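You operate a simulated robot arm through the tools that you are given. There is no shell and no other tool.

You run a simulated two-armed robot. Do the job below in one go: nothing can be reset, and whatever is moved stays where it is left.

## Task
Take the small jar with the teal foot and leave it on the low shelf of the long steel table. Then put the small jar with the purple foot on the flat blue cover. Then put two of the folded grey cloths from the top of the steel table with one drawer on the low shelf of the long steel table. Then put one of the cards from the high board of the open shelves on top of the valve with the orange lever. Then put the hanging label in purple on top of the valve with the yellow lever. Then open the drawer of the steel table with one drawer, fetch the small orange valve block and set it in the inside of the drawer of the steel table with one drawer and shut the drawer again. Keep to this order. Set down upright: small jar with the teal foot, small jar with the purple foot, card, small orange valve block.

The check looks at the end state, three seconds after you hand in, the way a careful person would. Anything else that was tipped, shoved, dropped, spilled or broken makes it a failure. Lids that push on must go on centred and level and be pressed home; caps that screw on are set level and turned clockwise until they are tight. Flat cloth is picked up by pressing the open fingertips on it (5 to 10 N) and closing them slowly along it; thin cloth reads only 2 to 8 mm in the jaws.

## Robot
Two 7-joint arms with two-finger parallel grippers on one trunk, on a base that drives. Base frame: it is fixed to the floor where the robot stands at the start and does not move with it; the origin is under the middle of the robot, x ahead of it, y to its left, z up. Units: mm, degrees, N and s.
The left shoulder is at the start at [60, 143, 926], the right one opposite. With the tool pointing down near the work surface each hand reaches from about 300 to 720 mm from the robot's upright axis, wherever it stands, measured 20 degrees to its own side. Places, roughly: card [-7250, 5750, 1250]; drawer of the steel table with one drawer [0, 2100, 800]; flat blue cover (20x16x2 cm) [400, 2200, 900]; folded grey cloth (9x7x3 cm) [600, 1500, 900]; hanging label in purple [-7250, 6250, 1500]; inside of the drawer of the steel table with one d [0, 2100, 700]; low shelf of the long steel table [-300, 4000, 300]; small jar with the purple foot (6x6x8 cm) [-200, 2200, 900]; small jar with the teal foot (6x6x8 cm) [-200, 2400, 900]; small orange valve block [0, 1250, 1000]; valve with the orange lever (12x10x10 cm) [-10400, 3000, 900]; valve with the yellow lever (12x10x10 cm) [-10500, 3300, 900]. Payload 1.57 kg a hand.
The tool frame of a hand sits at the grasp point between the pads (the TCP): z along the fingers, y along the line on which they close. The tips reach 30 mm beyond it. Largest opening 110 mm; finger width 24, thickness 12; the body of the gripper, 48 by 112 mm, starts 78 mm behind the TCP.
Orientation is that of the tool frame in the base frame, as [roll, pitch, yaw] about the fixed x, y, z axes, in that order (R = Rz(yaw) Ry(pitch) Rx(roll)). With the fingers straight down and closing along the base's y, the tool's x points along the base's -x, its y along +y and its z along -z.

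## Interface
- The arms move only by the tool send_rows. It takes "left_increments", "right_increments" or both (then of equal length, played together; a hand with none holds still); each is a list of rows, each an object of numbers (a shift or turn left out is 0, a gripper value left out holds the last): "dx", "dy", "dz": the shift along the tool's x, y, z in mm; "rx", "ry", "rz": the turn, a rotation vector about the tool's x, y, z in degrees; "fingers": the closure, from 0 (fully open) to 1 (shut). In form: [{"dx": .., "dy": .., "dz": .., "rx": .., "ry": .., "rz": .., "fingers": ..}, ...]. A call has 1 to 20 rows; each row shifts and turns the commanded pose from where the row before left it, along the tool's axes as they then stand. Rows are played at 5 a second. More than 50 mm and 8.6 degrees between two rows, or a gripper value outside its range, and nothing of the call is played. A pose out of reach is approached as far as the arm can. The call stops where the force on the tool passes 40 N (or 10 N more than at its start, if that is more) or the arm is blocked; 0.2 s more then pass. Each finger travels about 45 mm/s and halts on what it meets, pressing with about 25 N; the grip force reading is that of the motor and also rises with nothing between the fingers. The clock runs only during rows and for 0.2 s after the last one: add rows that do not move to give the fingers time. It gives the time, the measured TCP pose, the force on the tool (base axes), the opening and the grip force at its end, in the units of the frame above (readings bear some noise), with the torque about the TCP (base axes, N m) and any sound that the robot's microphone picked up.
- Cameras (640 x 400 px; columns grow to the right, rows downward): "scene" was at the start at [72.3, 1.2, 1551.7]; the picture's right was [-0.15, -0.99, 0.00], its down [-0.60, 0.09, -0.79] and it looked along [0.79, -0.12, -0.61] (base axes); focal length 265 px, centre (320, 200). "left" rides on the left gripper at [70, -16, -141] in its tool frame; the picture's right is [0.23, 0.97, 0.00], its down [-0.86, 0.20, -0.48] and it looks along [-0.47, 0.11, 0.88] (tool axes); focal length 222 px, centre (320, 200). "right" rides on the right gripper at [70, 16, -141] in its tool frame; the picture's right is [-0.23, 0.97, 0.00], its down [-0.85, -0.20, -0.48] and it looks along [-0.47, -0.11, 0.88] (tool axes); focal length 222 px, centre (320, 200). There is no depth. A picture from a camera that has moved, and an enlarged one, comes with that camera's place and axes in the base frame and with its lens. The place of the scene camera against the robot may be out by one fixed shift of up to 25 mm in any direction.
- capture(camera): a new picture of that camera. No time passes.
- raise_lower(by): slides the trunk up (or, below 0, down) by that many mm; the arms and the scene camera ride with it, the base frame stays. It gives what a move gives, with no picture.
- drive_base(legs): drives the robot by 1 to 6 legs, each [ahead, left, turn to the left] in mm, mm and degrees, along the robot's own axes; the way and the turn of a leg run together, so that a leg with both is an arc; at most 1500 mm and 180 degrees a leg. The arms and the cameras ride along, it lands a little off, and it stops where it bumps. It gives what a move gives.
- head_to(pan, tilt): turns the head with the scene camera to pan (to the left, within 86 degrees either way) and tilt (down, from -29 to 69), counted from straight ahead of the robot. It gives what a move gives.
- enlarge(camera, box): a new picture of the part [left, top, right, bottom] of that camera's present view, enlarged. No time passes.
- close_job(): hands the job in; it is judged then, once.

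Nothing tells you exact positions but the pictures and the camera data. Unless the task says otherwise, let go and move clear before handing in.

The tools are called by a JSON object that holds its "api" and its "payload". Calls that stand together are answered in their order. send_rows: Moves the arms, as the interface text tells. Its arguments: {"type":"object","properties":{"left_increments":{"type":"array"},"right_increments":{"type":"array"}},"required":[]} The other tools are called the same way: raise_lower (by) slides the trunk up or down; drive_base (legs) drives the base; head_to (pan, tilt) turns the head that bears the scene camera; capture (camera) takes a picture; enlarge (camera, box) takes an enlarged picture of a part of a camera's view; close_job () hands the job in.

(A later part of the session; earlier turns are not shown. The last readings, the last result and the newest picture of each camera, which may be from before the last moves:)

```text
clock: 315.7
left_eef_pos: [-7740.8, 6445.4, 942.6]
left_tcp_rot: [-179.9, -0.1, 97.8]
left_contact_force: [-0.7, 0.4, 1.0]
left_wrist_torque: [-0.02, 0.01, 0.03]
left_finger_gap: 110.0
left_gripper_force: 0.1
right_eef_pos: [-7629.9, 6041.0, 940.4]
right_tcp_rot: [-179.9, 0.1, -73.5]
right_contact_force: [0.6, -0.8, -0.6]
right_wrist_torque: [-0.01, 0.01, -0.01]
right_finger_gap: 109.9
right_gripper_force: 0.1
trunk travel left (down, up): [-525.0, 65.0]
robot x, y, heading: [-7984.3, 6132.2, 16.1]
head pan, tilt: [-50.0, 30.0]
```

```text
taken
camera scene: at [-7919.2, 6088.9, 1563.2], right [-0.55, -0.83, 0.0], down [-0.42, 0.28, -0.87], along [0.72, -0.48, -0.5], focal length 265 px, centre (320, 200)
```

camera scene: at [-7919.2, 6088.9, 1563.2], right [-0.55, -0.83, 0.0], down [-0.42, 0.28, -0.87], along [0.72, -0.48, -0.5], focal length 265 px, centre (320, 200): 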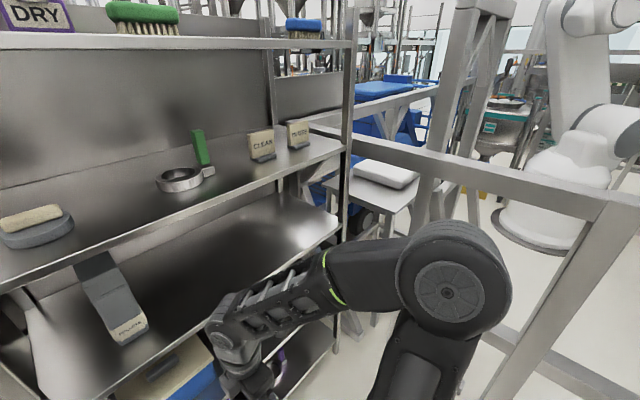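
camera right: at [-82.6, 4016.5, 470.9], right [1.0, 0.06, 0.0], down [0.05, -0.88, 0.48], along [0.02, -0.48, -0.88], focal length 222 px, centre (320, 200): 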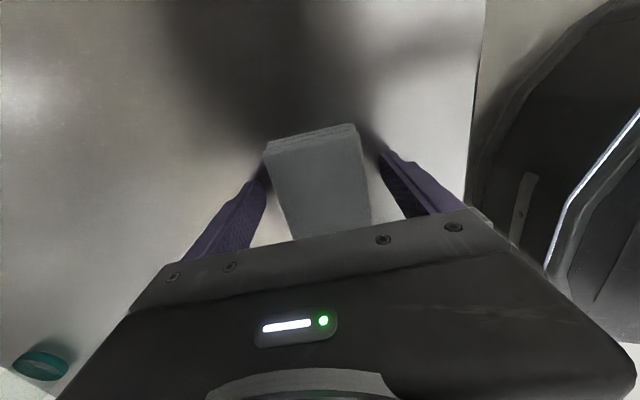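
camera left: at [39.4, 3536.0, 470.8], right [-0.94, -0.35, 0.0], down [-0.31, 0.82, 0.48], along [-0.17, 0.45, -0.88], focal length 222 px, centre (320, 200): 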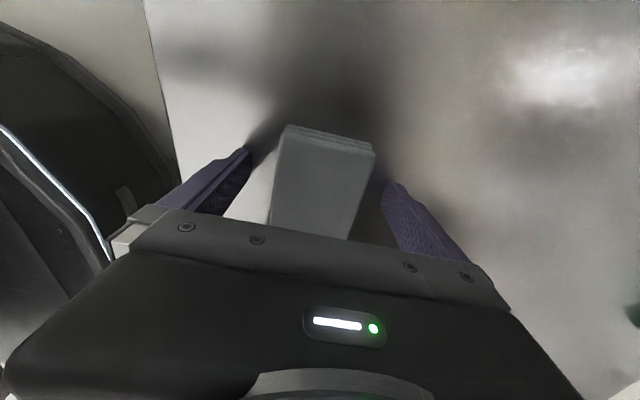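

The cards ("CLEAN", "IN USE") stand on the board at z≈1258, and the purple "DRY" label is at about z 1600 on the top board. Let me move right to be in front of the cards and inspect them closely.

{"api": "drive_base", "payload": {"legs": [[-60, -350, 0]]}}

{"api": "head_to", "payload": {"pan": -15, "tilt": 20}}

{"api": "capture", "payload": {"camera": "scene"}}

{"api": "enlarge", "payload": {"camera": "scene", "box": [320, 150, 480, 270]}}

{"api": "enlarge", "payload": {"camera": "scene", "box": [200, 40, 360, 160]}}

```text
clock: 318.0
left_eef_pos: [-7699.1, 6089.3, 942.5]
left_tcp_rot: [-179.9, 0.0, 97.7]
left_contact_force: [0.0, -0.1, -0.2]
left_wrist_torque: [0.02, 0.0, 0.01]
left_finger_gap: 110.1
left_gripper_force: 0.0
right_eef_pos: [-7587.7, 5683.7, 939.7]
right_tcp_rot: [-179.9, 0.1, -73.5]
right_contact_force: [-0.5, -0.3, -0.4]
right_wrist_torque: [0.02, -0.01, 0.0]
right_finger_gap: 109.6
right_gripper_force: 0.1
trunk travel left (down, up): [-525.0, 65.0]
robot x, y, heading: [-7938.2, 5778.1, 16.5]
head pan, tilt: [-50.0, 30.0]
```

```text
clock: 319.0
left_eef_pos: [-7697.9, 6089.5, 942.9]
left_tcp_rot: [-179.9, 0.0, 97.8]
left_contact_force: [-0.7, 0.5, -0.9]
left_wrist_torque: [-0.03, 0.01, 0.02]
left_finger_gap: 109.9
left_gripper_force: 0.1
right_eef_pos: [-7586.9, 5685.0, 939.2]
right_tcp_rot: [-179.9, 0.1, -73.5]
right_contact_force: [-0.5, 0.5, -0.8]
right_wrist_torque: [0.04, -0.04, 0.01]
right_finger_gap: 110.0
right_gripper_force: 0.1
trunk travel left (down, up): [-525.0, 65.0]
robot x, y, heading: [-7940.3, 5776.7, 16.6]
head pan, tilt: [-15.0, 20.0]
```

```text
taken
camera scene: at [-7858.2, 5784.9, 1579.2], right [0.03, -1.0, 0.0], down [-0.34, -0.01, -0.94], along [0.94, 0.02, -0.34], focal length 265 px, centre (320, 200)
```

scene: 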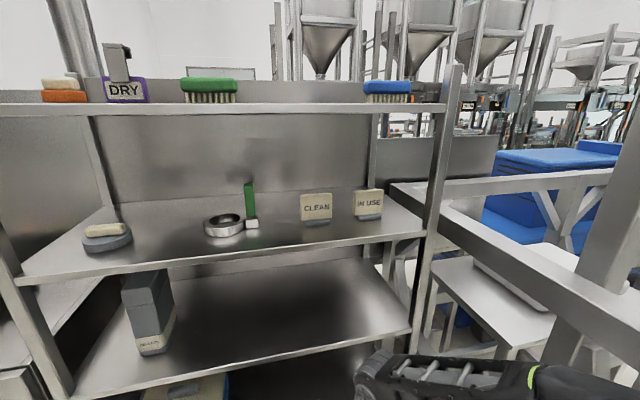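

```text
3.33 times, centred on (400, 210) of scene
camera zoom: at [-7858.2, 5784.9, 1579.2], right [0.03, -1.0, 0.0], down [-0.34, -0.01, -0.94], along [0.94, 0.02, -0.34], focal length 885 px, centre (53, 167)
```

zoom: 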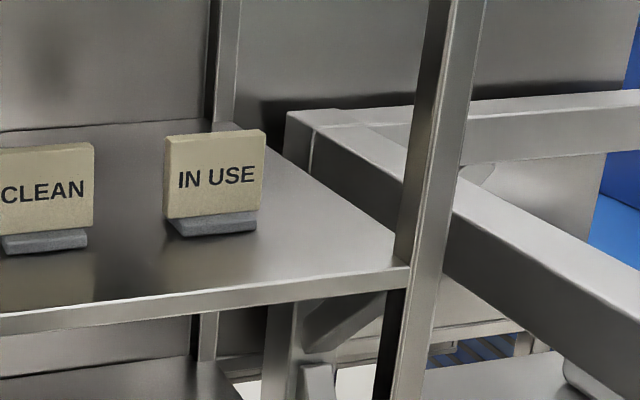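

```text
3.33 times, centred on (280, 100) of scene
camera zoom: at [-7858.2, 5784.9, 1579.2], right [0.03, -1.0, 0.0], down [-0.34, -0.01, -0.94], along [0.94, 0.02, -0.34], focal length 885 px, centre (453, 533)
```

zoom: 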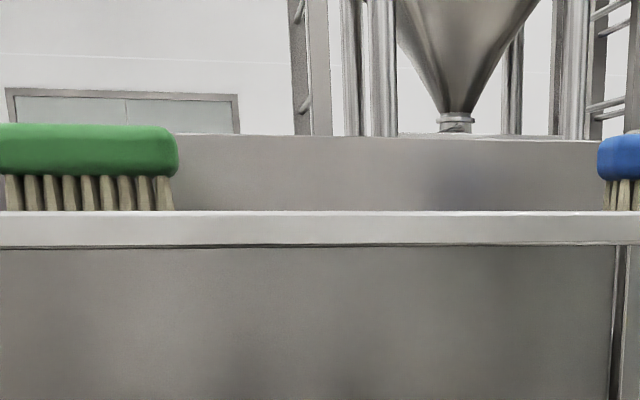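

The cards are cream plates about 88 mm wide on grey feet, so I can grip "CLEAN" across its width with a forward, slightly downward pitched right hand. Raising the trunk 60 mm and reorienting the right hand.

{"api": "raise_lower", "payload": {"by": 60}}

{"api": "send_rows", "payload": {"right_increments": [{"rz": 8.2}, {"rz": 8.2}, {"rz": 8.2}, {"rz": 8.2}, {"rz": 8.2}, {"rz": 8.2}, {"rz": 8.2}, {"rz": 8.2}, {"rz": 8.2}, {"rz": 8.2}, {"rz": 8.0}, {"dx": -45}, {"dx": -45}, {"dx": -45}, {"dx": -25}, {}]}}

{"api": "send_rows", "payload": {"right_increments": [{"ry": -7.9}, {"ry": -7.9}, {"ry": -7.9}, {"ry": -7.9}, {"ry": -7.8}, {"ry": -7.8}, {"ry": -7.8}, {}]}}

{"api": "capture", "payload": {"camera": "right"}}

{"api": "capture", "payload": {"camera": "scene"}}

```text
clock: 320.0
left_eef_pos: [-7697.9, 6090.4, 1002.3]
left_tcp_rot: [-179.8, 0.0, 97.8]
left_contact_force: [-0.5, 0.4, -0.6]
left_wrist_torque: [0.01, -0.01, 0.0]
left_finger_gap: 110.2
left_gripper_force: 0.1
right_eef_pos: [-7588.0, 5684.8, 1000.5]
right_tcp_rot: [-179.8, 0.1, -73.5]
right_contact_force: [-0.2, 0.1, 1.1]
right_wrist_torque: [-0.02, 0.0, -0.03]
right_finger_gap: 110.0
right_gripper_force: 0.0
trunk travel left (down, up): [-585.0, 5.0]
robot x, y, heading: [-7938.2, 5776.6, 16.5]
head pan, tilt: [-15.0, 20.0]
```

```text
clock: 323.4
left_eef_pos: [-7698.4, 6089.5, 1002.7]
left_tcp_rot: [-179.9, 0.1, 97.8]
left_contact_force: [0.2, 0.6, 0.2]
left_wrist_torque: [0.02, 0.02, -0.01]
left_finger_gap: 110.0
left_gripper_force: 0.1
right_eef_pos: [-7433.9, 5730.6, 999.8]
right_tcp_rot: [179.9, 0.0, -163.6]
right_contact_force: [-0.9, -1.1, 0.4]
right_wrist_torque: [-0.01, -0.01, -0.02]
right_finger_gap: 110.1
right_gripper_force: 0.0
trunk travel left (down, up): [-585.0, 5.0]
robot x, y, heading: [-7938.5, 5777.4, 16.5]
head pan, tilt: [-15.0, 20.0]
```

```text
clock: 325.2
left_eef_pos: [-7698.5, 6090.3, 1002.7]
left_tcp_rot: [-179.9, 0.1, 97.8]
left_contact_force: [0.1, -0.9, -0.4]
left_wrist_torque: [-0.03, 0.0, 0.02]
left_finger_gap: 110.0
left_gripper_force: 0.1
right_eef_pos: [-7394.2, 5744.2, 1004.2]
right_tcp_rot: [179.9, 55.0, -163.6]
right_contact_force: [0.2, 0.4, -0.8]
right_wrist_torque: [0.02, 0.01, 0.03]
right_finger_gap: 109.9
right_gripper_force: 0.1
right hand out of reach, approached as far as the arm can: row 6, 7
trunk travel left (down, up): [-585.0, 5.0]
robot x, y, heading: [-7938.2, 5782.2, 16.4]
head pan, tilt: [-15.0, 20.0]
```

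```text
taken
camera right: at [-7548.2, 5716.4, 1026.9], right [-0.15, 0.97, 0.19], down [0.15, -0.16, 0.97], along [0.98, 0.18, -0.12], focal length 222 px, centre (320, 200)
```

right: 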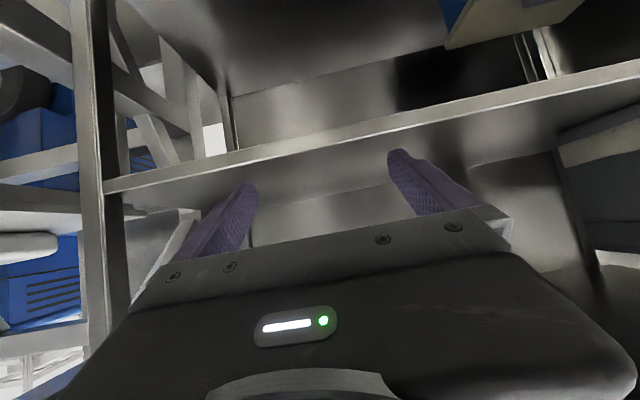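

```text
taken
camera scene: at [-7858.6, 5784.8, 1639.2], right [0.03, -1.0, 0.0], down [-0.34, -0.01, -0.94], along [0.94, 0.02, -0.34], focal length 265 px, centre (320, 200)
```

scene: 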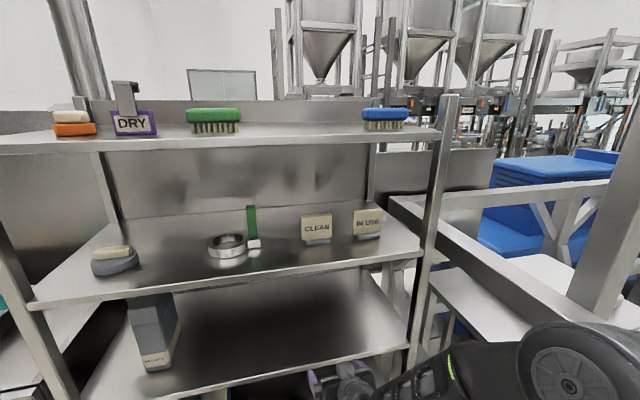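

The hand is pitched 35° below horizontal. Raising it to card height in front of the shelf.

{"api": "send_rows", "payload": {"right_increments": [{"dz": -24.7, "dx": -35.2}, {"dz": -24.7, "dx": -35.2}, {"dz": -24.7, "dx": -35.2}, {"dz": -24.7, "dx": -35.2}, {"dz": -24.7, "dx": -35.2}, {"dz": -24.7, "dx": -35.2}, {"dz": -24.7, "dx": -35.2}, {}, {}]}}

{"api": "capture", "payload": {"camera": "right"}}

{"api": "capture", "payload": {"camera": "scene"}}

```text
clock: 327.2
left_eef_pos: [-7698.3, 6089.3, 1002.6]
left_tcp_rot: [-179.9, 0.0, 97.8]
left_contact_force: [-0.8, 0.4, 0.1]
left_wrist_torque: [0.0, 0.0, -0.01]
left_finger_gap: 109.9
left_gripper_force: 0.1
right_eef_pos: [-7395.1, 5743.2, 1306.3]
right_tcp_rot: [179.8, 55.2, -163.5]
right_contact_force: [0.3, 0.6, -0.9]
right_wrist_torque: [0.01, 0.0, 0.02]
right_finger_gap: 110.0
right_gripper_force: 0.0
trunk travel left (down, up): [-585.0, 5.0]
robot x, y, heading: [-7939.8, 5775.5, 16.4]
head pan, tilt: [-15.0, 20.0]
```

```text
taken
camera right: at [-7549.5, 5715.4, 1329.9], right [-0.15, 0.97, 0.19], down [0.15, -0.16, 0.97], along [0.98, 0.18, -0.12], focal length 222 px, centre (320, 200)
```

right: 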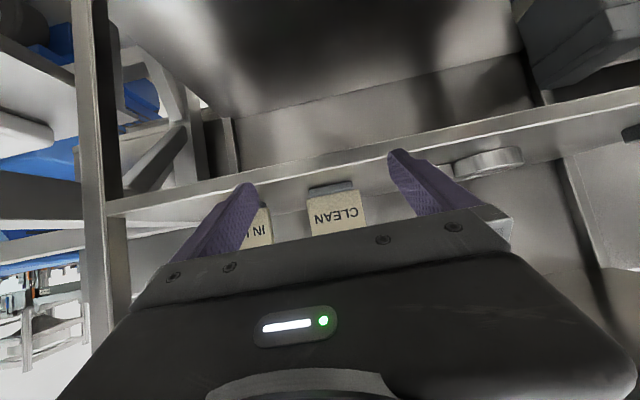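

```text
taken
camera scene: at [-7858.4, 5784.9, 1639.2], right [0.03, -1.0, 0.0], down [-0.34, -0.01, -0.94], along [0.94, 0.02, -0.34], focal length 265 px, centre (320, 200)
```

scene: 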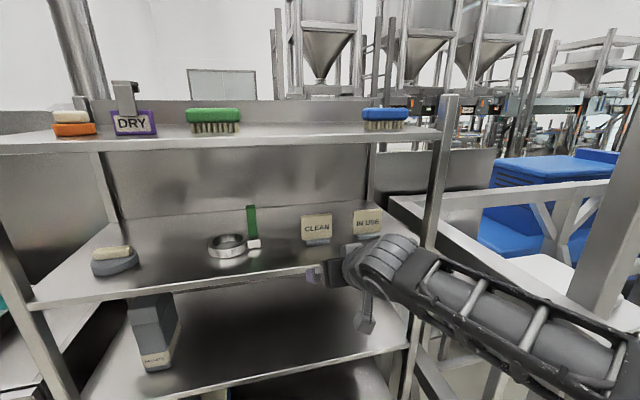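

"CLEAN" is straight ahead of the right hand, about 210 mm further and at the same height. I'll drive 120 mm forward and re-check.

{"api": "drive_base", "payload": {"legs": [[120, 0, 0]]}}

{"api": "capture", "payload": {"camera": "right"}}

{"api": "enlarge", "payload": {"camera": "right", "box": [220, 130, 440, 260]}}

{"api": "enlarge", "payload": {"camera": "scene", "box": [240, 160, 440, 310]}}

```text
clock: 328.4
left_eef_pos: [-7584.0, 6123.6, 1002.9]
left_tcp_rot: [-180.0, 0.0, 97.8]
left_contact_force: [0.3, 0.8, -0.6]
left_wrist_torque: [-0.01, 0.01, -0.02]
left_finger_gap: 110.0
left_gripper_force: 0.1
right_eef_pos: [-7280.2, 5777.1, 1305.5]
right_tcp_rot: [179.9, 55.1, -163.6]
right_contact_force: [0.4, -0.1, -0.1]
right_wrist_torque: [0.01, -0.01, 0.0]
right_finger_gap: 109.8
right_gripper_force: 0.1
trunk travel left (down, up): [-585.0, 5.0]
robot x, y, heading: [-7826.2, 5814.3, 16.4]
head pan, tilt: [-15.0, 20.0]
```

```text
taken
camera right: at [-7434.9, 5749.1, 1329.1], right [-0.15, 0.97, 0.19], down [0.15, -0.16, 0.97], along [0.98, 0.18, -0.12], focal length 222 px, centre (320, 200)
```

right: 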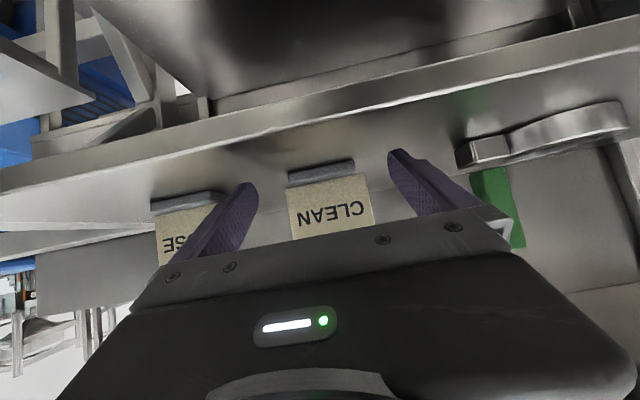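

```text
2.91 times, centred on (330, 195) of right
camera zoom: at [-7434.9, 5749.1, 1329.1], right [-0.15, 0.97, 0.19], down [0.15, -0.16, 0.97], along [0.98, 0.18, -0.12], focal length 646 px, centre (291, 214)
```

zoom: 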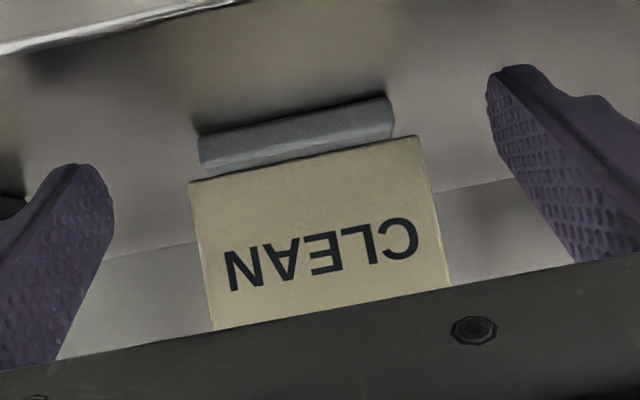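

```text
2.67 times, centred on (340, 235) of scene
camera zoom: at [-7743.4, 5818.9, 1639.1], right [0.03, -1.0, 0.0], down [-0.34, -0.01, -0.94], along [0.94, 0.02, -0.34], focal length 708 px, centre (267, 107)
```

zoom: 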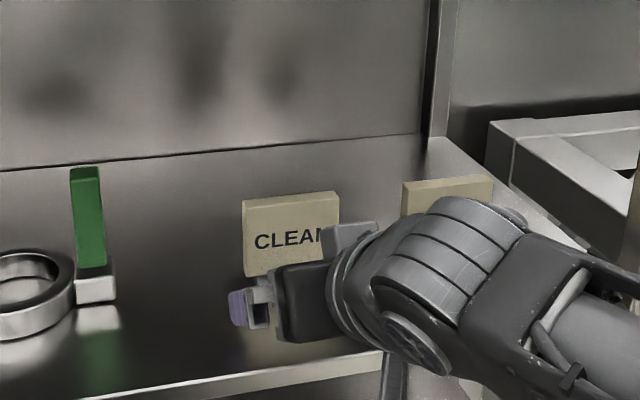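

The card is centred within 3 mm and about 97 mm ahead. Moving in with open fingers, straddling it.

{"api": "send_rows", "payload": {"right_increments": [{"dx": -11.5, "dz": 16.4, "dy": -2.6}, {"dx": -11.5, "dz": 16.4}, {"dx": -11.5, "dz": 16.4}, {"dx": -11.5, "dz": 16.4}, {}, {}]}}

{"api": "capture", "payload": {"camera": "right"}}

{"api": "enlarge", "payload": {"camera": "scene", "box": [240, 160, 440, 310]}}

```text
clock: 329.9
left_eef_pos: [-7584.3, 6123.5, 1002.2]
left_tcp_rot: [-179.9, 0.0, 97.9]
left_contact_force: [0.7, -0.3, 0.4]
left_wrist_torque: [-0.01, 0.05, 0.01]
left_finger_gap: 109.8
left_gripper_force: 0.1
right_eef_pos: [-7204.0, 5797.1, 1308.6]
right_tcp_rot: [179.8, 55.1, -163.7]
right_contact_force: [0.2, 0.9, 0.2]
right_wrist_torque: [0.03, 0.0, 0.01]
right_finger_gap: 109.9
right_gripper_force: 0.1
trunk travel left (down, up): [-585.0, 5.0]
robot x, y, heading: [-7828.9, 5810.1, 16.5]
head pan, tilt: [-15.0, 20.0]
```

```text
taken
camera right: at [-7357.8, 5768.6, 1331.1], right [-0.15, 0.97, 0.19], down [0.15, -0.16, 0.97], along [0.98, 0.18, -0.12], focal length 222 px, centre (320, 200)
```

right: 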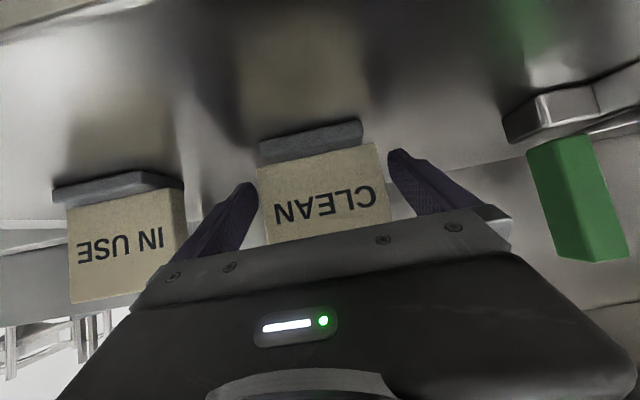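

```text
2.67 times, centred on (340, 235) of scene
camera zoom: at [-7745.1, 5818.4, 1639.2], right [0.03, -1.0, 0.0], down [-0.34, -0.01, -0.94], along [0.94, 0.02, -0.34], focal length 708 px, centre (267, 107)
```

zoom: 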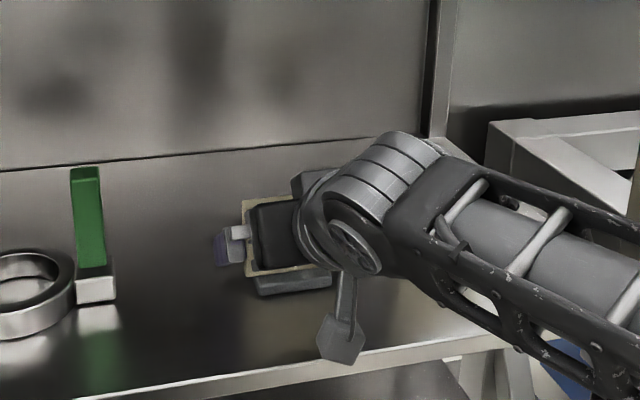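

{"api": "enlarge", "payload": {"camera": "right", "box": [220, 110, 440, 250]}}

```text
2.86 times, centred on (330, 180) of right
camera zoom: at [-7357.8, 5768.6, 1331.1], right [-0.15, 0.97, 0.19], down [0.15, -0.16, 0.97], along [0.98, 0.18, -0.12], focal length 635 px, centre (291, 257)
```

zoom: 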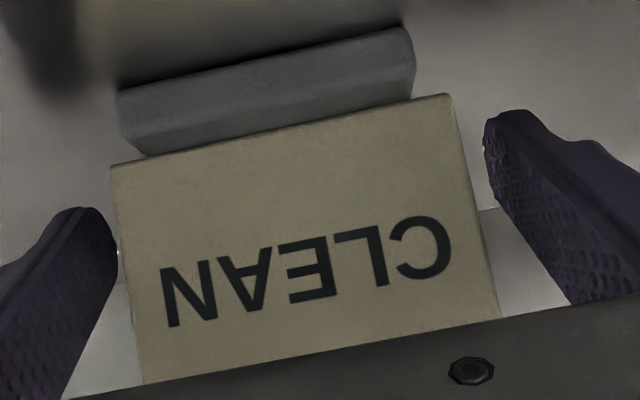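

By scale comparison the plate is ~83 mm wide and already centred between the pads. Closing gently.

{"api": "send_rows", "payload": {"right_increments": [{"dy": 2}, {"fingers": 0.06}, {"fingers": 0.1}, {"fingers": 0.14}, {"fingers": 0.18}, {"fingers": 0.22}, {"fingers": 0.26}, {"fingers": 0.3}, {"fingers": 0.35}, {}, {}]}}

{"api": "capture", "payload": {"camera": "right"}}

```text
clock: 332.2
left_eef_pos: [-7585.6, 6123.3, 1003.2]
left_tcp_rot: [-179.9, -0.1, 97.8]
left_contact_force: [0.5, -0.3, 0.1]
left_wrist_torque: [-0.01, 0.04, -0.01]
left_finger_gap: 110.2
left_gripper_force: 0.1
right_eef_pos: [-7204.7, 5798.1, 1307.4]
right_tcp_rot: [179.9, 55.1, -163.6]
right_contact_force: [-0.1, 0.2, -0.6]
right_wrist_torque: [0.03, 0.03, -0.01]
right_finger_gap: 84.6
right_gripper_force: 25.2
trunk travel left (down, up): [-585.0, 5.0]
robot x, y, heading: [-7824.9, 5810.2, 16.7]
head pan, tilt: [-15.0, 20.0]
```

```text
taken
camera right: at [-7358.8, 5770.5, 1330.7], right [-0.15, 0.97, 0.19], down [0.15, -0.16, 0.97], along [0.98, 0.18, -0.12], focal length 222 px, centre (320, 200)
```

right: 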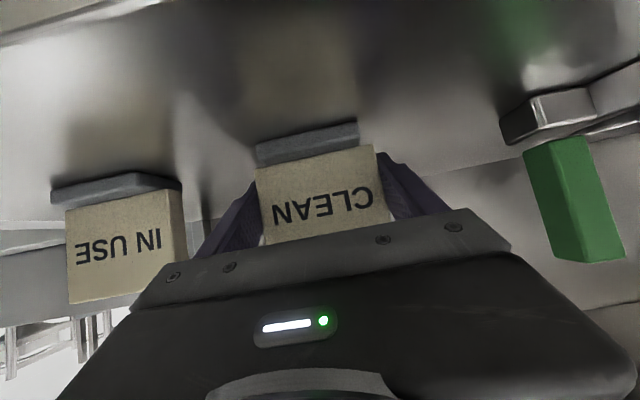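

Gripped at 84.6 mm. Lifting slightly and backing out of the shelf.

{"api": "send_rows", "payload": {"right_increments": [{"dz": -5.7, "dx": -8.2}, {"dz": -11.5, "dx": -16.4}, {}]}}

{"api": "capture", "payload": {"camera": "right"}}

```text
clock: 333.1
left_eef_pos: [-7584.8, 6123.5, 1001.4]
left_tcp_rot: [-180.0, 0.0, 97.8]
left_contact_force: [0.5, -0.1, 0.9]
left_wrist_torque: [-0.01, -0.01, 0.01]
left_finger_gap: 110.0
left_gripper_force: 0.1
right_eef_pos: [-7206.6, 5799.6, 1336.7]
right_tcp_rot: [180.0, 55.0, -163.6]
right_contact_force: [-0.6, 0.0, -0.6]
right_wrist_torque: [-0.04, -0.02, 0.03]
right_finger_gap: 84.6
right_gripper_force: 25.0
trunk travel left (down, up): [-585.0, 5.0]
robot x, y, heading: [-7825.2, 5809.4, 16.4]
head pan, tilt: [-15.0, 20.0]
```

```text
taken
camera right: at [-7359.7, 5771.6, 1360.4], right [-0.15, 0.97, 0.19], down [0.15, -0.16, 0.97], along [0.98, 0.18, -0.12], focal length 222 px, centre (320, 200)
```

right: 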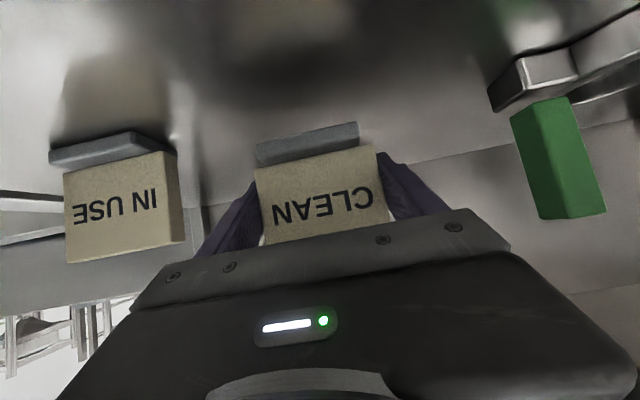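

The card is lifted cleanly. Backing the hand out and then taking a closer look at the purple "DRY" label on the top board.

{"api": "send_rows", "payload": {"right_increments": [{"dx": 25.8, "dz": -36.9}, {"dx": 25.8, "dz": -36.9}, {"dx": 25.8, "dz": -36.9}, {"dx": 25.8, "dz": -36.9}, {}]}}

{"api": "head_to", "payload": {"pan": 10, "tilt": 5}}

{"api": "capture", "payload": {"camera": "scene"}}

{"api": "enlarge", "payload": {"camera": "scene", "box": [230, 130, 390, 250]}}

```text
clock: 334.2
left_eef_pos: [-7585.2, 6122.7, 1002.7]
left_tcp_rot: [-180.0, 0.0, 97.8]
left_contact_force: [-0.2, 0.7, 1.5]
left_wrist_torque: [-0.03, -0.01, -0.02]
left_finger_gap: 110.0
left_gripper_force: 0.0
right_eef_pos: [-7377.6, 5748.8, 1337.7]
right_tcp_rot: [179.8, 55.0, -163.6]
right_contact_force: [0.6, -0.4, -0.8]
right_wrist_torque: [0.01, 0.0, 0.02]
right_finger_gap: 84.6
right_gripper_force: 25.4
trunk travel left (down, up): [-585.0, 5.0]
robot x, y, heading: [-7826.6, 5809.1, 16.3]
head pan, tilt: [-15.0, 20.0]
```

```text
clock: 335.1
left_eef_pos: [-7584.7, 6122.9, 1002.3]
left_tcp_rot: [-180.0, -0.1, 97.8]
left_contact_force: [0.6, 0.6, -0.3]
left_wrist_torque: [0.0, 0.0, 0.03]
left_finger_gap: 110.3
left_gripper_force: 0.1
right_eef_pos: [-7377.8, 5748.3, 1338.3]
right_tcp_rot: [179.9, 55.1, -163.6]
right_contact_force: [0.8, 0.7, -0.6]
right_wrist_torque: [0.01, 0.01, -0.01]
right_finger_gap: 84.7
right_gripper_force: 25.2
trunk travel left (down, up): [-585.0, 5.0]
robot x, y, heading: [-7825.9, 5808.9, 16.6]
head pan, tilt: [10.0, 5.0]
```

```text
taken
camera scene: at [-7756.2, 5856.7, 1663.5], right [0.45, -0.9, 0.0], down [-0.08, -0.04, -1.0], along [0.89, 0.44, -0.09], focal length 265 px, centre (320, 200)
```

scene: 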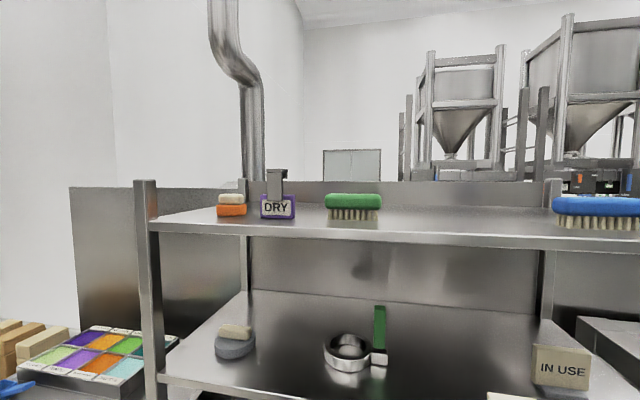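

```text
3.33 times, centred on (310, 190) of scene
camera zoom: at [-7756.2, 5856.7, 1663.5], right [0.45, -0.9, 0.0], down [-0.08, -0.04, -1.0], along [0.89, 0.44, -0.09], focal length 885 px, centre (353, 233)
```

zoom: 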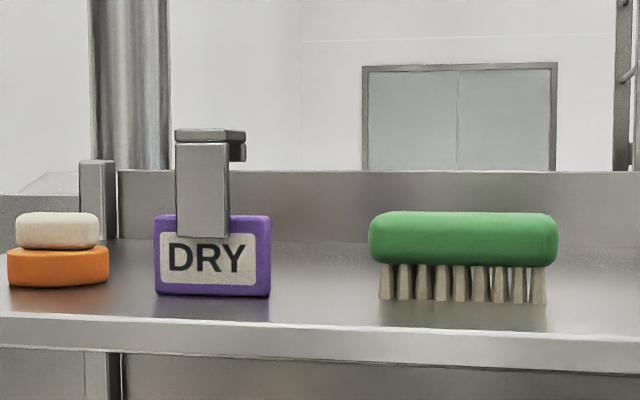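

The "DRY" label is a 70 mm wide purple block standing on the top board (z≈1580), about 86 mm behind the edge. I'll fetch it now with the left hand pointed forward horizontally (keeping the card in the right hand and placing it first). First: retract the right hand a bit, and reorient the left hand.

{"api": "send_rows", "payload": {"left_increments": [{"rz": -8.2}, {"rz": -8.2}, {"rz": -8.2}, {"rz": -8.2}, {"rz": -8.2}, {"rz": -8.2}, {"rz": -8.2}, {"rz": -8.2}, {"rz": -8.2}, {"rz": -8.2}, {"rz": -1.0}, {"dx": -45}, {"dx": -45}, {}], "right_increments": [{"dx": 25.8, "dz": -36.9}, {"dx": 10, "dz": -14}, {}, {}, {}, {}, {}, {}, {}, {}, {}, {}, {}, {}]}}

{"api": "send_rows", "payload": {"left_increments": [{"ry": -8.5}, {"ry": -8.5}, {"ry": -8.5}, {"ry": -8.5}, {"ry": -8.5}, {"ry": -8.5}, {"ry": -8.5}, {"ry": -8.5}, {"ry": -8.5}, {"ry": -8.5}, {}]}}

{"api": "capture", "payload": {"camera": "left"}}

{"api": "capture", "payload": {"camera": "right"}}

```text
clock: 338.1
left_eef_pos: [-7494.7, 6124.8, 1003.9]
left_tcp_rot: [-179.9, 0.0, -179.3]
left_contact_force: [0.2, -0.2, -0.5]
left_wrist_torque: [0.0, 0.01, 0.0]
left_finger_gap: 110.2
left_gripper_force: 0.1
right_eef_pos: [-7439.2, 5730.3, 1336.8]
right_tcp_rot: [179.8, 55.1, -163.7]
right_contact_force: [0.6, -0.4, -0.4]
right_wrist_torque: [-0.03, 0.03, -0.01]
right_finger_gap: 84.6
right_gripper_force: 25.0
trunk travel left (down, up): [-585.0, 5.0]
robot x, y, heading: [-7824.9, 5810.4, 16.5]
head pan, tilt: [10.0, 5.0]
```

```text
clock: 340.5
left_eef_pos: [-7407.3, 6184.1, 1021.3]
left_tcp_rot: [-179.9, 85.0, -179.2]
left_contact_force: [0.7, 0.6, 1.3]
left_wrist_torque: [-0.03, 0.0, 0.0]
left_finger_gap: 110.0
left_gripper_force: 0.1
left hand out of reach, approached as far as the arm can: row 4, 5, 6, 7, 8
right_eef_pos: [-7438.8, 5728.9, 1336.7]
right_tcp_rot: [179.9, 55.1, -163.7]
right_contact_force: [0.1, -0.5, -0.5]
right_wrist_torque: [0.0, 0.0, 0.02]
right_finger_gap: 84.7
right_gripper_force: 24.3
trunk travel left (down, up): [-585.0, 5.0]
robot x, y, heading: [-7824.4, 5809.4, 16.5]
head pan, tilt: [10.0, 5.0]
```

```text
taken
camera left: at [-7553.0, 6165.1, 962.4], right [-0.03, 0.97, -0.23], down [-0.4, 0.19, 0.89], along [0.91, 0.12, 0.39], focal length 222 px, centre (320, 200)
```

left: 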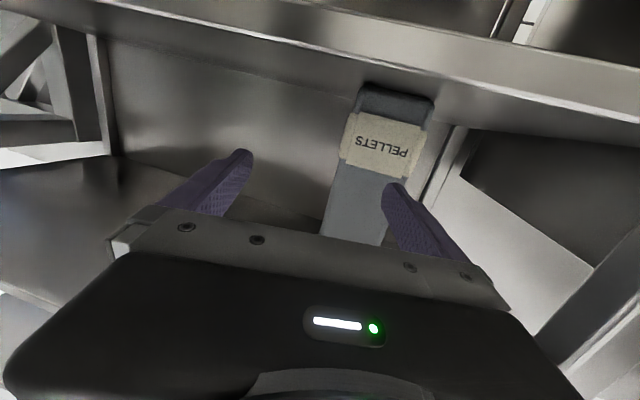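

```text
taken
camera right: at [-7592.6, 5702.3, 1360.0], right [-0.15, 0.97, 0.19], down [0.15, -0.16, 0.97], along [0.98, 0.18, -0.12], focal length 222 px, centre (320, 200)
```

right: 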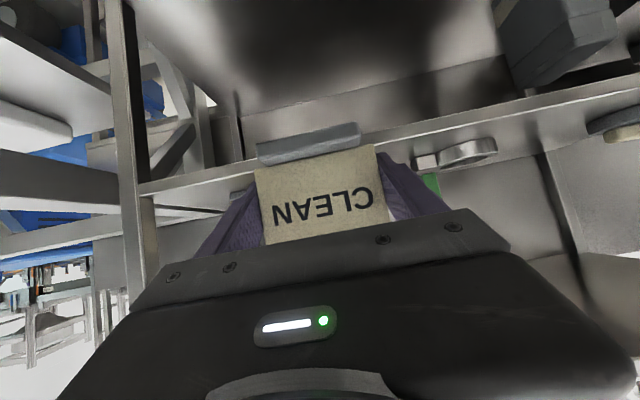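

The left hand is yawed ~15° short and has come close to the shelf opening. I'll back the robot 200 mm for space, correct the yaw and pitch, and then raise the hand to label height.

{"api": "drive_base", "payload": {"legs": [[-200, 0, 0]]}}

{"api": "send_rows", "payload": {"left_increments": [{"ry": -5}, {"rx": -7.9}, {"rx": -7.9}, {"dx": -45}, {"dx": -45}, {"dx": -45}, {"dx": -45}, {"dx": -45}, {"dx": -45}, {"dx": -45}, {"dx": -45}, {"dx": -45}, {"dx": -45}, {"dx": -45}, {"dx": -45}, {"dx": -45}, {}]}}

{"api": "capture", "payload": {"camera": "left"}}

{"api": "capture", "payload": {"camera": "scene"}}

```text
clock: 342.1
left_eef_pos: [-7599.7, 6128.8, 1022.1]
left_tcp_rot: [180.0, 85.0, -179.1]
left_contact_force: [0.1, -0.2, 0.7]
left_wrist_torque: [-0.02, 0.02, 0.01]
left_finger_gap: 109.9
left_gripper_force: 0.1
right_eef_pos: [-7630.2, 5674.2, 1336.6]
right_tcp_rot: [180.0, 55.2, -163.5]
right_contact_force: [-0.6, -0.5, -1.4]
right_wrist_torque: [0.03, -0.01, 0.03]
right_finger_gap: 84.7
right_gripper_force: 24.7
trunk travel left (down, up): [-585.0, 5.0]
robot x, y, heading: [-8018.9, 5753.6, 16.7]
head pan, tilt: [10.0, 5.0]
```

```text
clock: 345.7
left_eef_pos: [-7560.3, 6150.1, 1591.1]
left_tcp_rot: [-164.8, 89.9, -148.2]
left_contact_force: [-0.4, -0.2, 0.2]
left_wrist_torque: [0.03, -0.02, 0.04]
left_finger_gap: 110.0
left_gripper_force: 0.2
left hand out of reach, approached as far as the arm can: row 2, 3, 4, 5, 6
right_eef_pos: [-7628.8, 5675.4, 1336.9]
right_tcp_rot: [179.9, 55.1, -163.5]
right_contact_force: [-0.2, -0.1, -1.2]
right_wrist_torque: [0.02, -0.03, -0.06]
right_finger_gap: 84.7
right_gripper_force: 24.9
trunk travel left (down, up): [-585.0, 5.0]
robot x, y, heading: [-8020.3, 5755.6, 16.4]
head pan, tilt: [10.0, 5.0]
```

```text
taken
camera left: at [-7690.2, 6092.3, 1520.1], right [-0.28, 0.93, -0.23], down [-0.51, 0.06, 0.86], along [0.81, 0.36, 0.46], focal length 222 px, centre (320, 200)
```

left: 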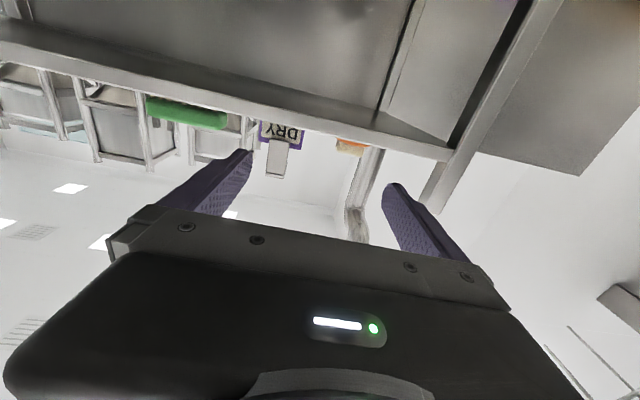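

```text
taken
camera scene: at [-7947.7, 5800.2, 1663.6], right [0.45, -0.89, 0.0], down [-0.08, -0.04, -1.0], along [0.89, 0.45, -0.09], focal length 265 px, centre (320, 200)
```

scene: 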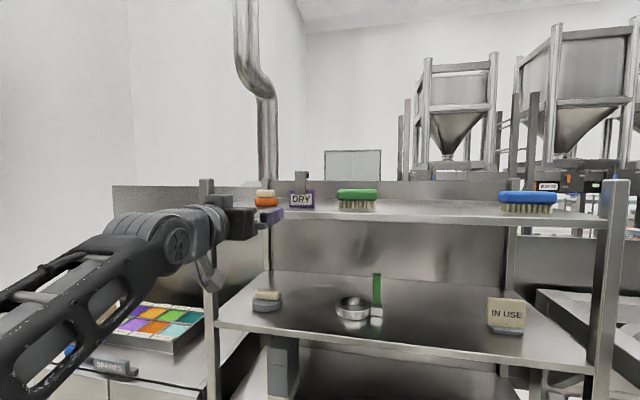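

The left hand now points straight at the shelf at label height. I shift it 58 mm right, raise it 18 mm, narrow the fingers to about 88 mm (the sponge beside the label is close), and check again.

{"api": "send_rows", "payload": {"left_increments": [{"dy": -29, "dx": -9, "fingers": 0.2}, {"dy": -29, "dx": -9}, {}, {}]}}

{"api": "drive_base", "payload": {"legs": [[110, 0, 0]]}}

{"api": "capture", "payload": {"camera": "left"}}

{"api": "enlarge", "payload": {"camera": "left", "box": [200, 90, 420, 230]}}

{"api": "enlarge", "payload": {"camera": "scene", "box": [200, 130, 400, 270]}}

```text
clock: 346.7
left_eef_pos: [-7543.9, 6093.4, 1607.3]
left_tcp_rot: [169.9, 89.9, -173.4]
left_contact_force: [-0.1, -0.3, -0.6]
left_wrist_torque: [0.01, -0.04, 0.0]
left_finger_gap: 87.8
left_gripper_force: 0.0
right_eef_pos: [-7628.8, 5673.6, 1336.2]
right_tcp_rot: [179.9, 54.9, -163.5]
right_contact_force: [0.5, 0.8, -1.4]
right_wrist_torque: [0.02, 0.01, -0.01]
right_finger_gap: 84.6
right_gripper_force: 25.2
trunk travel left (down, up): [-585.0, 5.0]
robot x, y, heading: [-8018.1, 5754.7, 16.5]
head pan, tilt: [10.0, 5.0]
```

```text
clock: 347.9
left_eef_pos: [-7435.3, 6125.6, 1607.0]
left_tcp_rot: [178.2, 89.9, -165.4]
left_contact_force: [0.3, 0.9, -0.3]
left_wrist_torque: [0.01, 0.0, 0.01]
left_finger_gap: 88.1
left_gripper_force: 0.1
right_eef_pos: [-7523.1, 5705.7, 1337.0]
right_tcp_rot: [179.8, 55.1, -163.5]
right_contact_force: [0.5, -0.5, -0.6]
right_wrist_torque: [-0.01, 0.01, 0.01]
right_finger_gap: 84.7
right_gripper_force: 25.4
trunk travel left (down, up): [-585.0, 5.0]
robot x, y, heading: [-7911.1, 5782.5, 16.2]
head pan, tilt: [10.0, 5.0]
```

```text
taken
camera left: at [-7565.4, 6069.0, 1536.1], right [-0.28, 0.93, -0.23], down [-0.51, 0.06, 0.86], along [0.81, 0.35, 0.46], focal length 222 px, centre (320, 200)
```

left: 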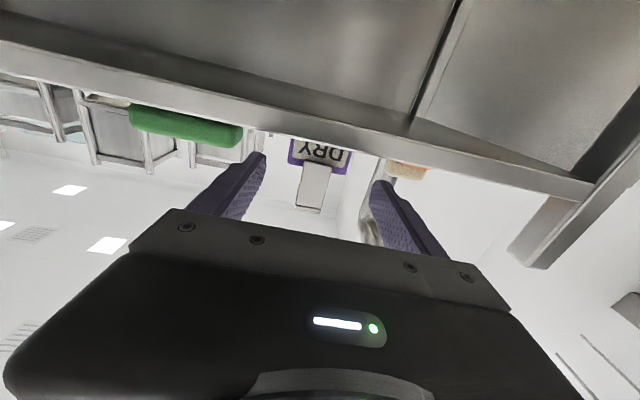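

```text
2.86 times, centred on (310, 160) of left
camera zoom: at [-7565.4, 6069.0, 1536.1], right [-0.28, 0.93, -0.23], down [-0.51, 0.06, 0.86], along [0.81, 0.35, 0.46], focal length 635 px, centre (349, 314)
```

zoom: 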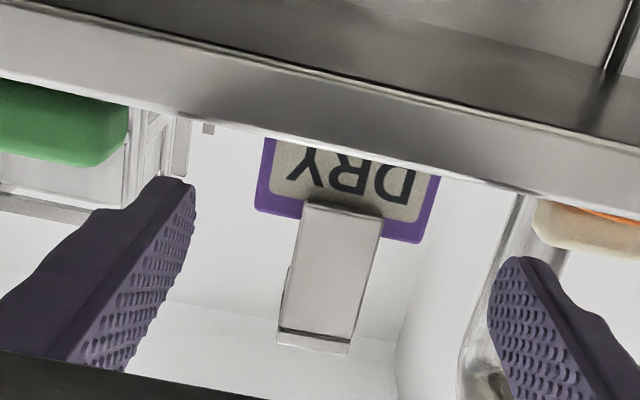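

```text
2.86 times, centred on (300, 200) of scene
camera zoom: at [-7839.7, 5831.9, 1663.5], right [0.45, -0.9, 0.0], down [-0.08, -0.04, -1.0], along [0.89, 0.44, -0.09], focal length 758 px, centre (377, 200)
```

zoom: 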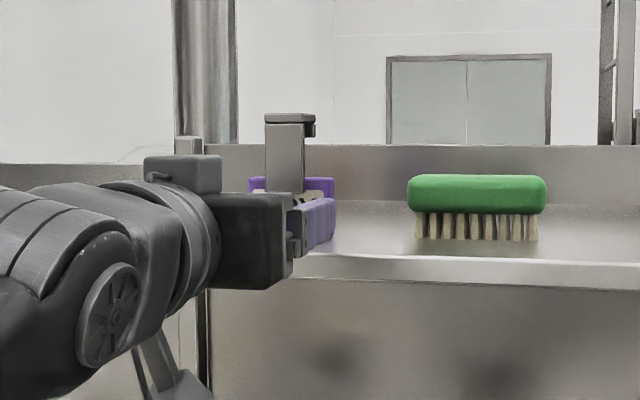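

Label is straight ahead (about 109 mm, 3–4 mm to the left). I raise the hand 9 mm for board clearance, shift 3 mm, and drive forward in two small steps.

{"api": "send_rows", "payload": {"left_increments": [{"dx": -9, "dy": 3}, {}, {}]}}

{"api": "drive_base", "payload": {"legs": [[60, 0, 0]]}}

{"api": "enlarge", "payload": {"camera": "left", "box": [200, 90, 420, 230]}}

{"api": "enlarge", "payload": {"camera": "scene", "box": [200, 130, 400, 270]}}

```text
clock: 348.7
left_eef_pos: [-7437.9, 6129.2, 1617.0]
left_tcp_rot: [-175.3, 89.9, -158.8]
left_contact_force: [0.6, 0.6, 0.7]
left_wrist_torque: [-0.01, -0.03, 0.01]
left_finger_gap: 88.1
left_gripper_force: 0.1
right_eef_pos: [-7523.8, 5705.0, 1337.0]
right_tcp_rot: [180.0, 55.1, -163.6]
right_contact_force: [0.0, 0.4, -1.6]
right_wrist_torque: [0.02, -0.01, 0.0]
right_finger_gap: 84.4
right_gripper_force: 25.0
trunk travel left (down, up): [-585.0, 5.0]
robot x, y, heading: [-7911.0, 5786.3, 16.5]
head pan, tilt: [10.0, 5.0]
```

```text
clock: 349.7
left_eef_pos: [-7378.7, 6145.2, 1614.9]
left_tcp_rot: [-178.1, 89.9, -161.5]
left_contact_force: [1.5, 0.3, -0.5]
left_wrist_torque: [0.02, -0.01, -0.03]
left_finger_gap: 88.0
left_gripper_force: 0.1
right_eef_pos: [-7462.9, 5722.5, 1335.7]
right_tcp_rot: [179.9, 54.9, -163.6]
right_contact_force: [0.2, 0.0, -1.4]
right_wrist_torque: [0.0, -0.01, 0.02]
right_finger_gap: 84.5
right_gripper_force: 24.6
trunk travel left (down, up): [-585.0, 5.0]
robot x, y, heading: [-7855.8, 5802.8, 16.4]
head pan, tilt: [10.0, 5.0]
```

```text
2.86 times, centred on (310, 160) of left
camera zoom: at [-7508.4, 6089.2, 1544.6], right [-0.28, 0.93, -0.23], down [-0.51, 0.06, 0.86], along [0.81, 0.35, 0.46], focal length 635 px, centre (349, 314)
```

zoom: 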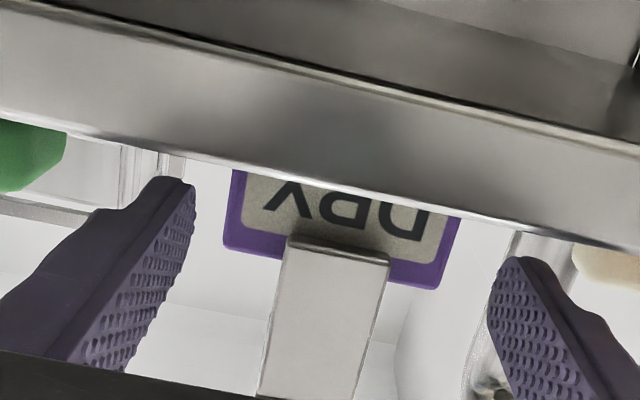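

```text
2.86 times, centred on (300, 200) of scene
camera zoom: at [-7781.8, 5849.0, 1663.5], right [0.44, -0.9, 0.0], down [-0.08, -0.04, -1.0], along [0.89, 0.44, -0.09], focal length 758 px, centre (377, 200)
```

zoom: 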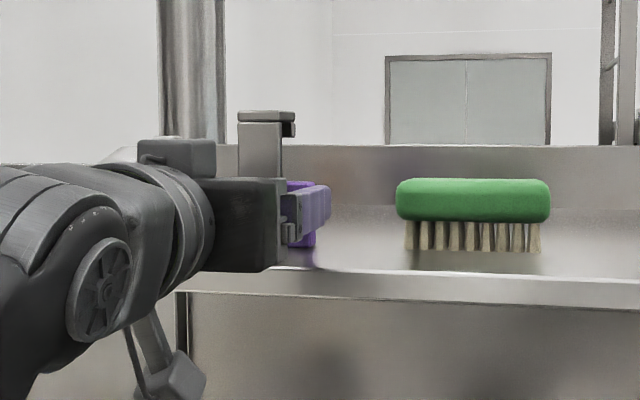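

Label is centred (−36…+34 mm) and 44 mm ahead. One more 46 mm forward by base, then close.

{"api": "drive_base", "payload": {"legs": [[46, 0, 0]]}}

{"api": "capture", "payload": {"camera": "left"}}

{"api": "enlarge", "payload": {"camera": "left", "box": [200, 110, 420, 250]}}

```text
clock: 350.6
left_eef_pos: [-7334.3, 6158.5, 1615.2]
left_tcp_rot: [-175.9, 89.8, -159.5]
left_contact_force: [0.2, 0.7, -0.6]
left_wrist_torque: [0.01, -0.05, 0.02]
left_finger_gap: 88.0
left_gripper_force: 0.2
right_eef_pos: [-7421.0, 5735.0, 1335.7]
right_tcp_rot: [179.9, 54.9, -163.5]
right_contact_force: [1.3, -0.7, -0.4]
right_wrist_torque: [0.01, 0.02, 0.03]
right_finger_gap: 84.6
right_gripper_force: 25.2
trunk travel left (down, up): [-585.0, 5.0]
robot x, y, heading: [-7811.4, 5818.5, 16.2]
head pan, tilt: [10.0, 5.0]
```

```text
taken
camera left: at [-7464.4, 6101.9, 1544.4], right [-0.28, 0.93, -0.23], down [-0.51, 0.06, 0.86], along [0.81, 0.35, 0.46], focal length 222 px, centre (320, 200)
```

left: 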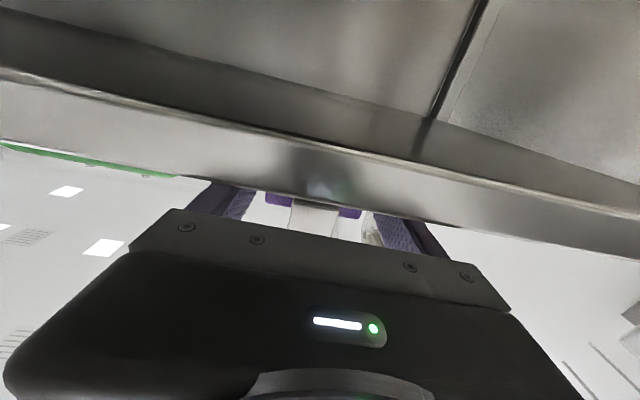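

```text
2.86 times, centred on (310, 180) of left
camera zoom: at [-7464.4, 6101.9, 1544.4], right [-0.28, 0.93, -0.23], down [-0.51, 0.06, 0.86], along [0.81, 0.35, 0.46], focal length 635 px, centre (349, 257)
```

zoom: 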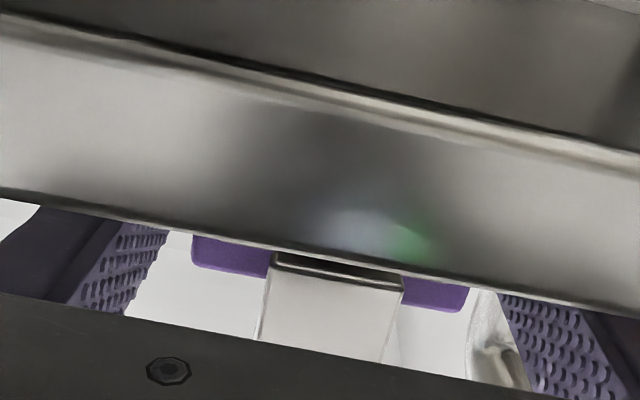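

The label is between the fingers. Closing slowly.

{"api": "send_rows", "payload": {"left_increments": [{"fingers": 0.25}, {"fingers": 0.29}, {"fingers": 0.33}, {"fingers": 0.37}, {"fingers": 0.41}, {"fingers": 0.46}, {}, {}]}}

```text
clock: 352.4
left_eef_pos: [-7335.5, 6158.3, 1615.5]
left_tcp_rot: [-169.2, 89.9, -152.7]
left_contact_force: [0.3, 0.3, 1.5]
left_wrist_torque: [0.07, -0.03, -0.01]
left_finger_gap: 69.4
left_gripper_force: 24.6
right_eef_pos: [-7422.8, 5734.1, 1336.2]
right_tcp_rot: [179.9, 55.0, -163.6]
right_contact_force: [0.6, 0.0, -0.8]
right_wrist_torque: [0.0, -0.01, 0.01]
right_finger_gap: 84.6
right_gripper_force: 24.9
trunk travel left (down, up): [-585.0, 5.0]
robot x, y, heading: [-7811.5, 5813.0, 16.7]
head pan, tilt: [10.0, 5.0]
```

Gripped at 69.4 mm. Lifting 20 mm and backing straight out.

{"api": "send_rows", "payload": {"left_increments": [{"dx": -8}, {"dx": -12}, {}]}}

{"api": "enlarge", "payload": {"camera": "scene", "box": [200, 130, 400, 270]}}

```text
clock: 353.2
left_eef_pos: [-7336.7, 6157.7, 1636.8]
left_tcp_rot: [-168.5, 90.0, -152.0]
left_contact_force: [-0.2, -0.3, -1.8]
left_wrist_torque: [0.0, 0.04, 0.01]
left_finger_gap: 69.6
left_gripper_force: 25.3
right_eef_pos: [-7422.7, 5734.8, 1337.8]
right_tcp_rot: [179.8, 54.9, -163.6]
right_contact_force: [1.1, 0.1, -1.2]
right_wrist_torque: [-0.01, -0.01, 0.01]
right_finger_gap: 84.8
right_gripper_force: 25.1
trunk travel left (down, up): [-585.0, 5.0]
robot x, y, heading: [-7813.4, 5814.0, 16.3]
head pan, tilt: [10.0, 5.0]
```

```text
2.86 times, centred on (300, 200) of scene
camera zoom: at [-7741.0, 5861.0, 1663.6], right [0.44, -0.9, 0.0], down [-0.08, -0.04, -1.0], along [0.89, 0.44, -0.09], focal length 758 px, centre (377, 200)
```

zoom: 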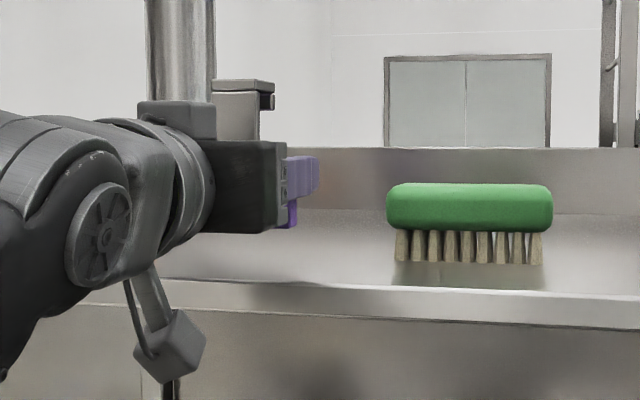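

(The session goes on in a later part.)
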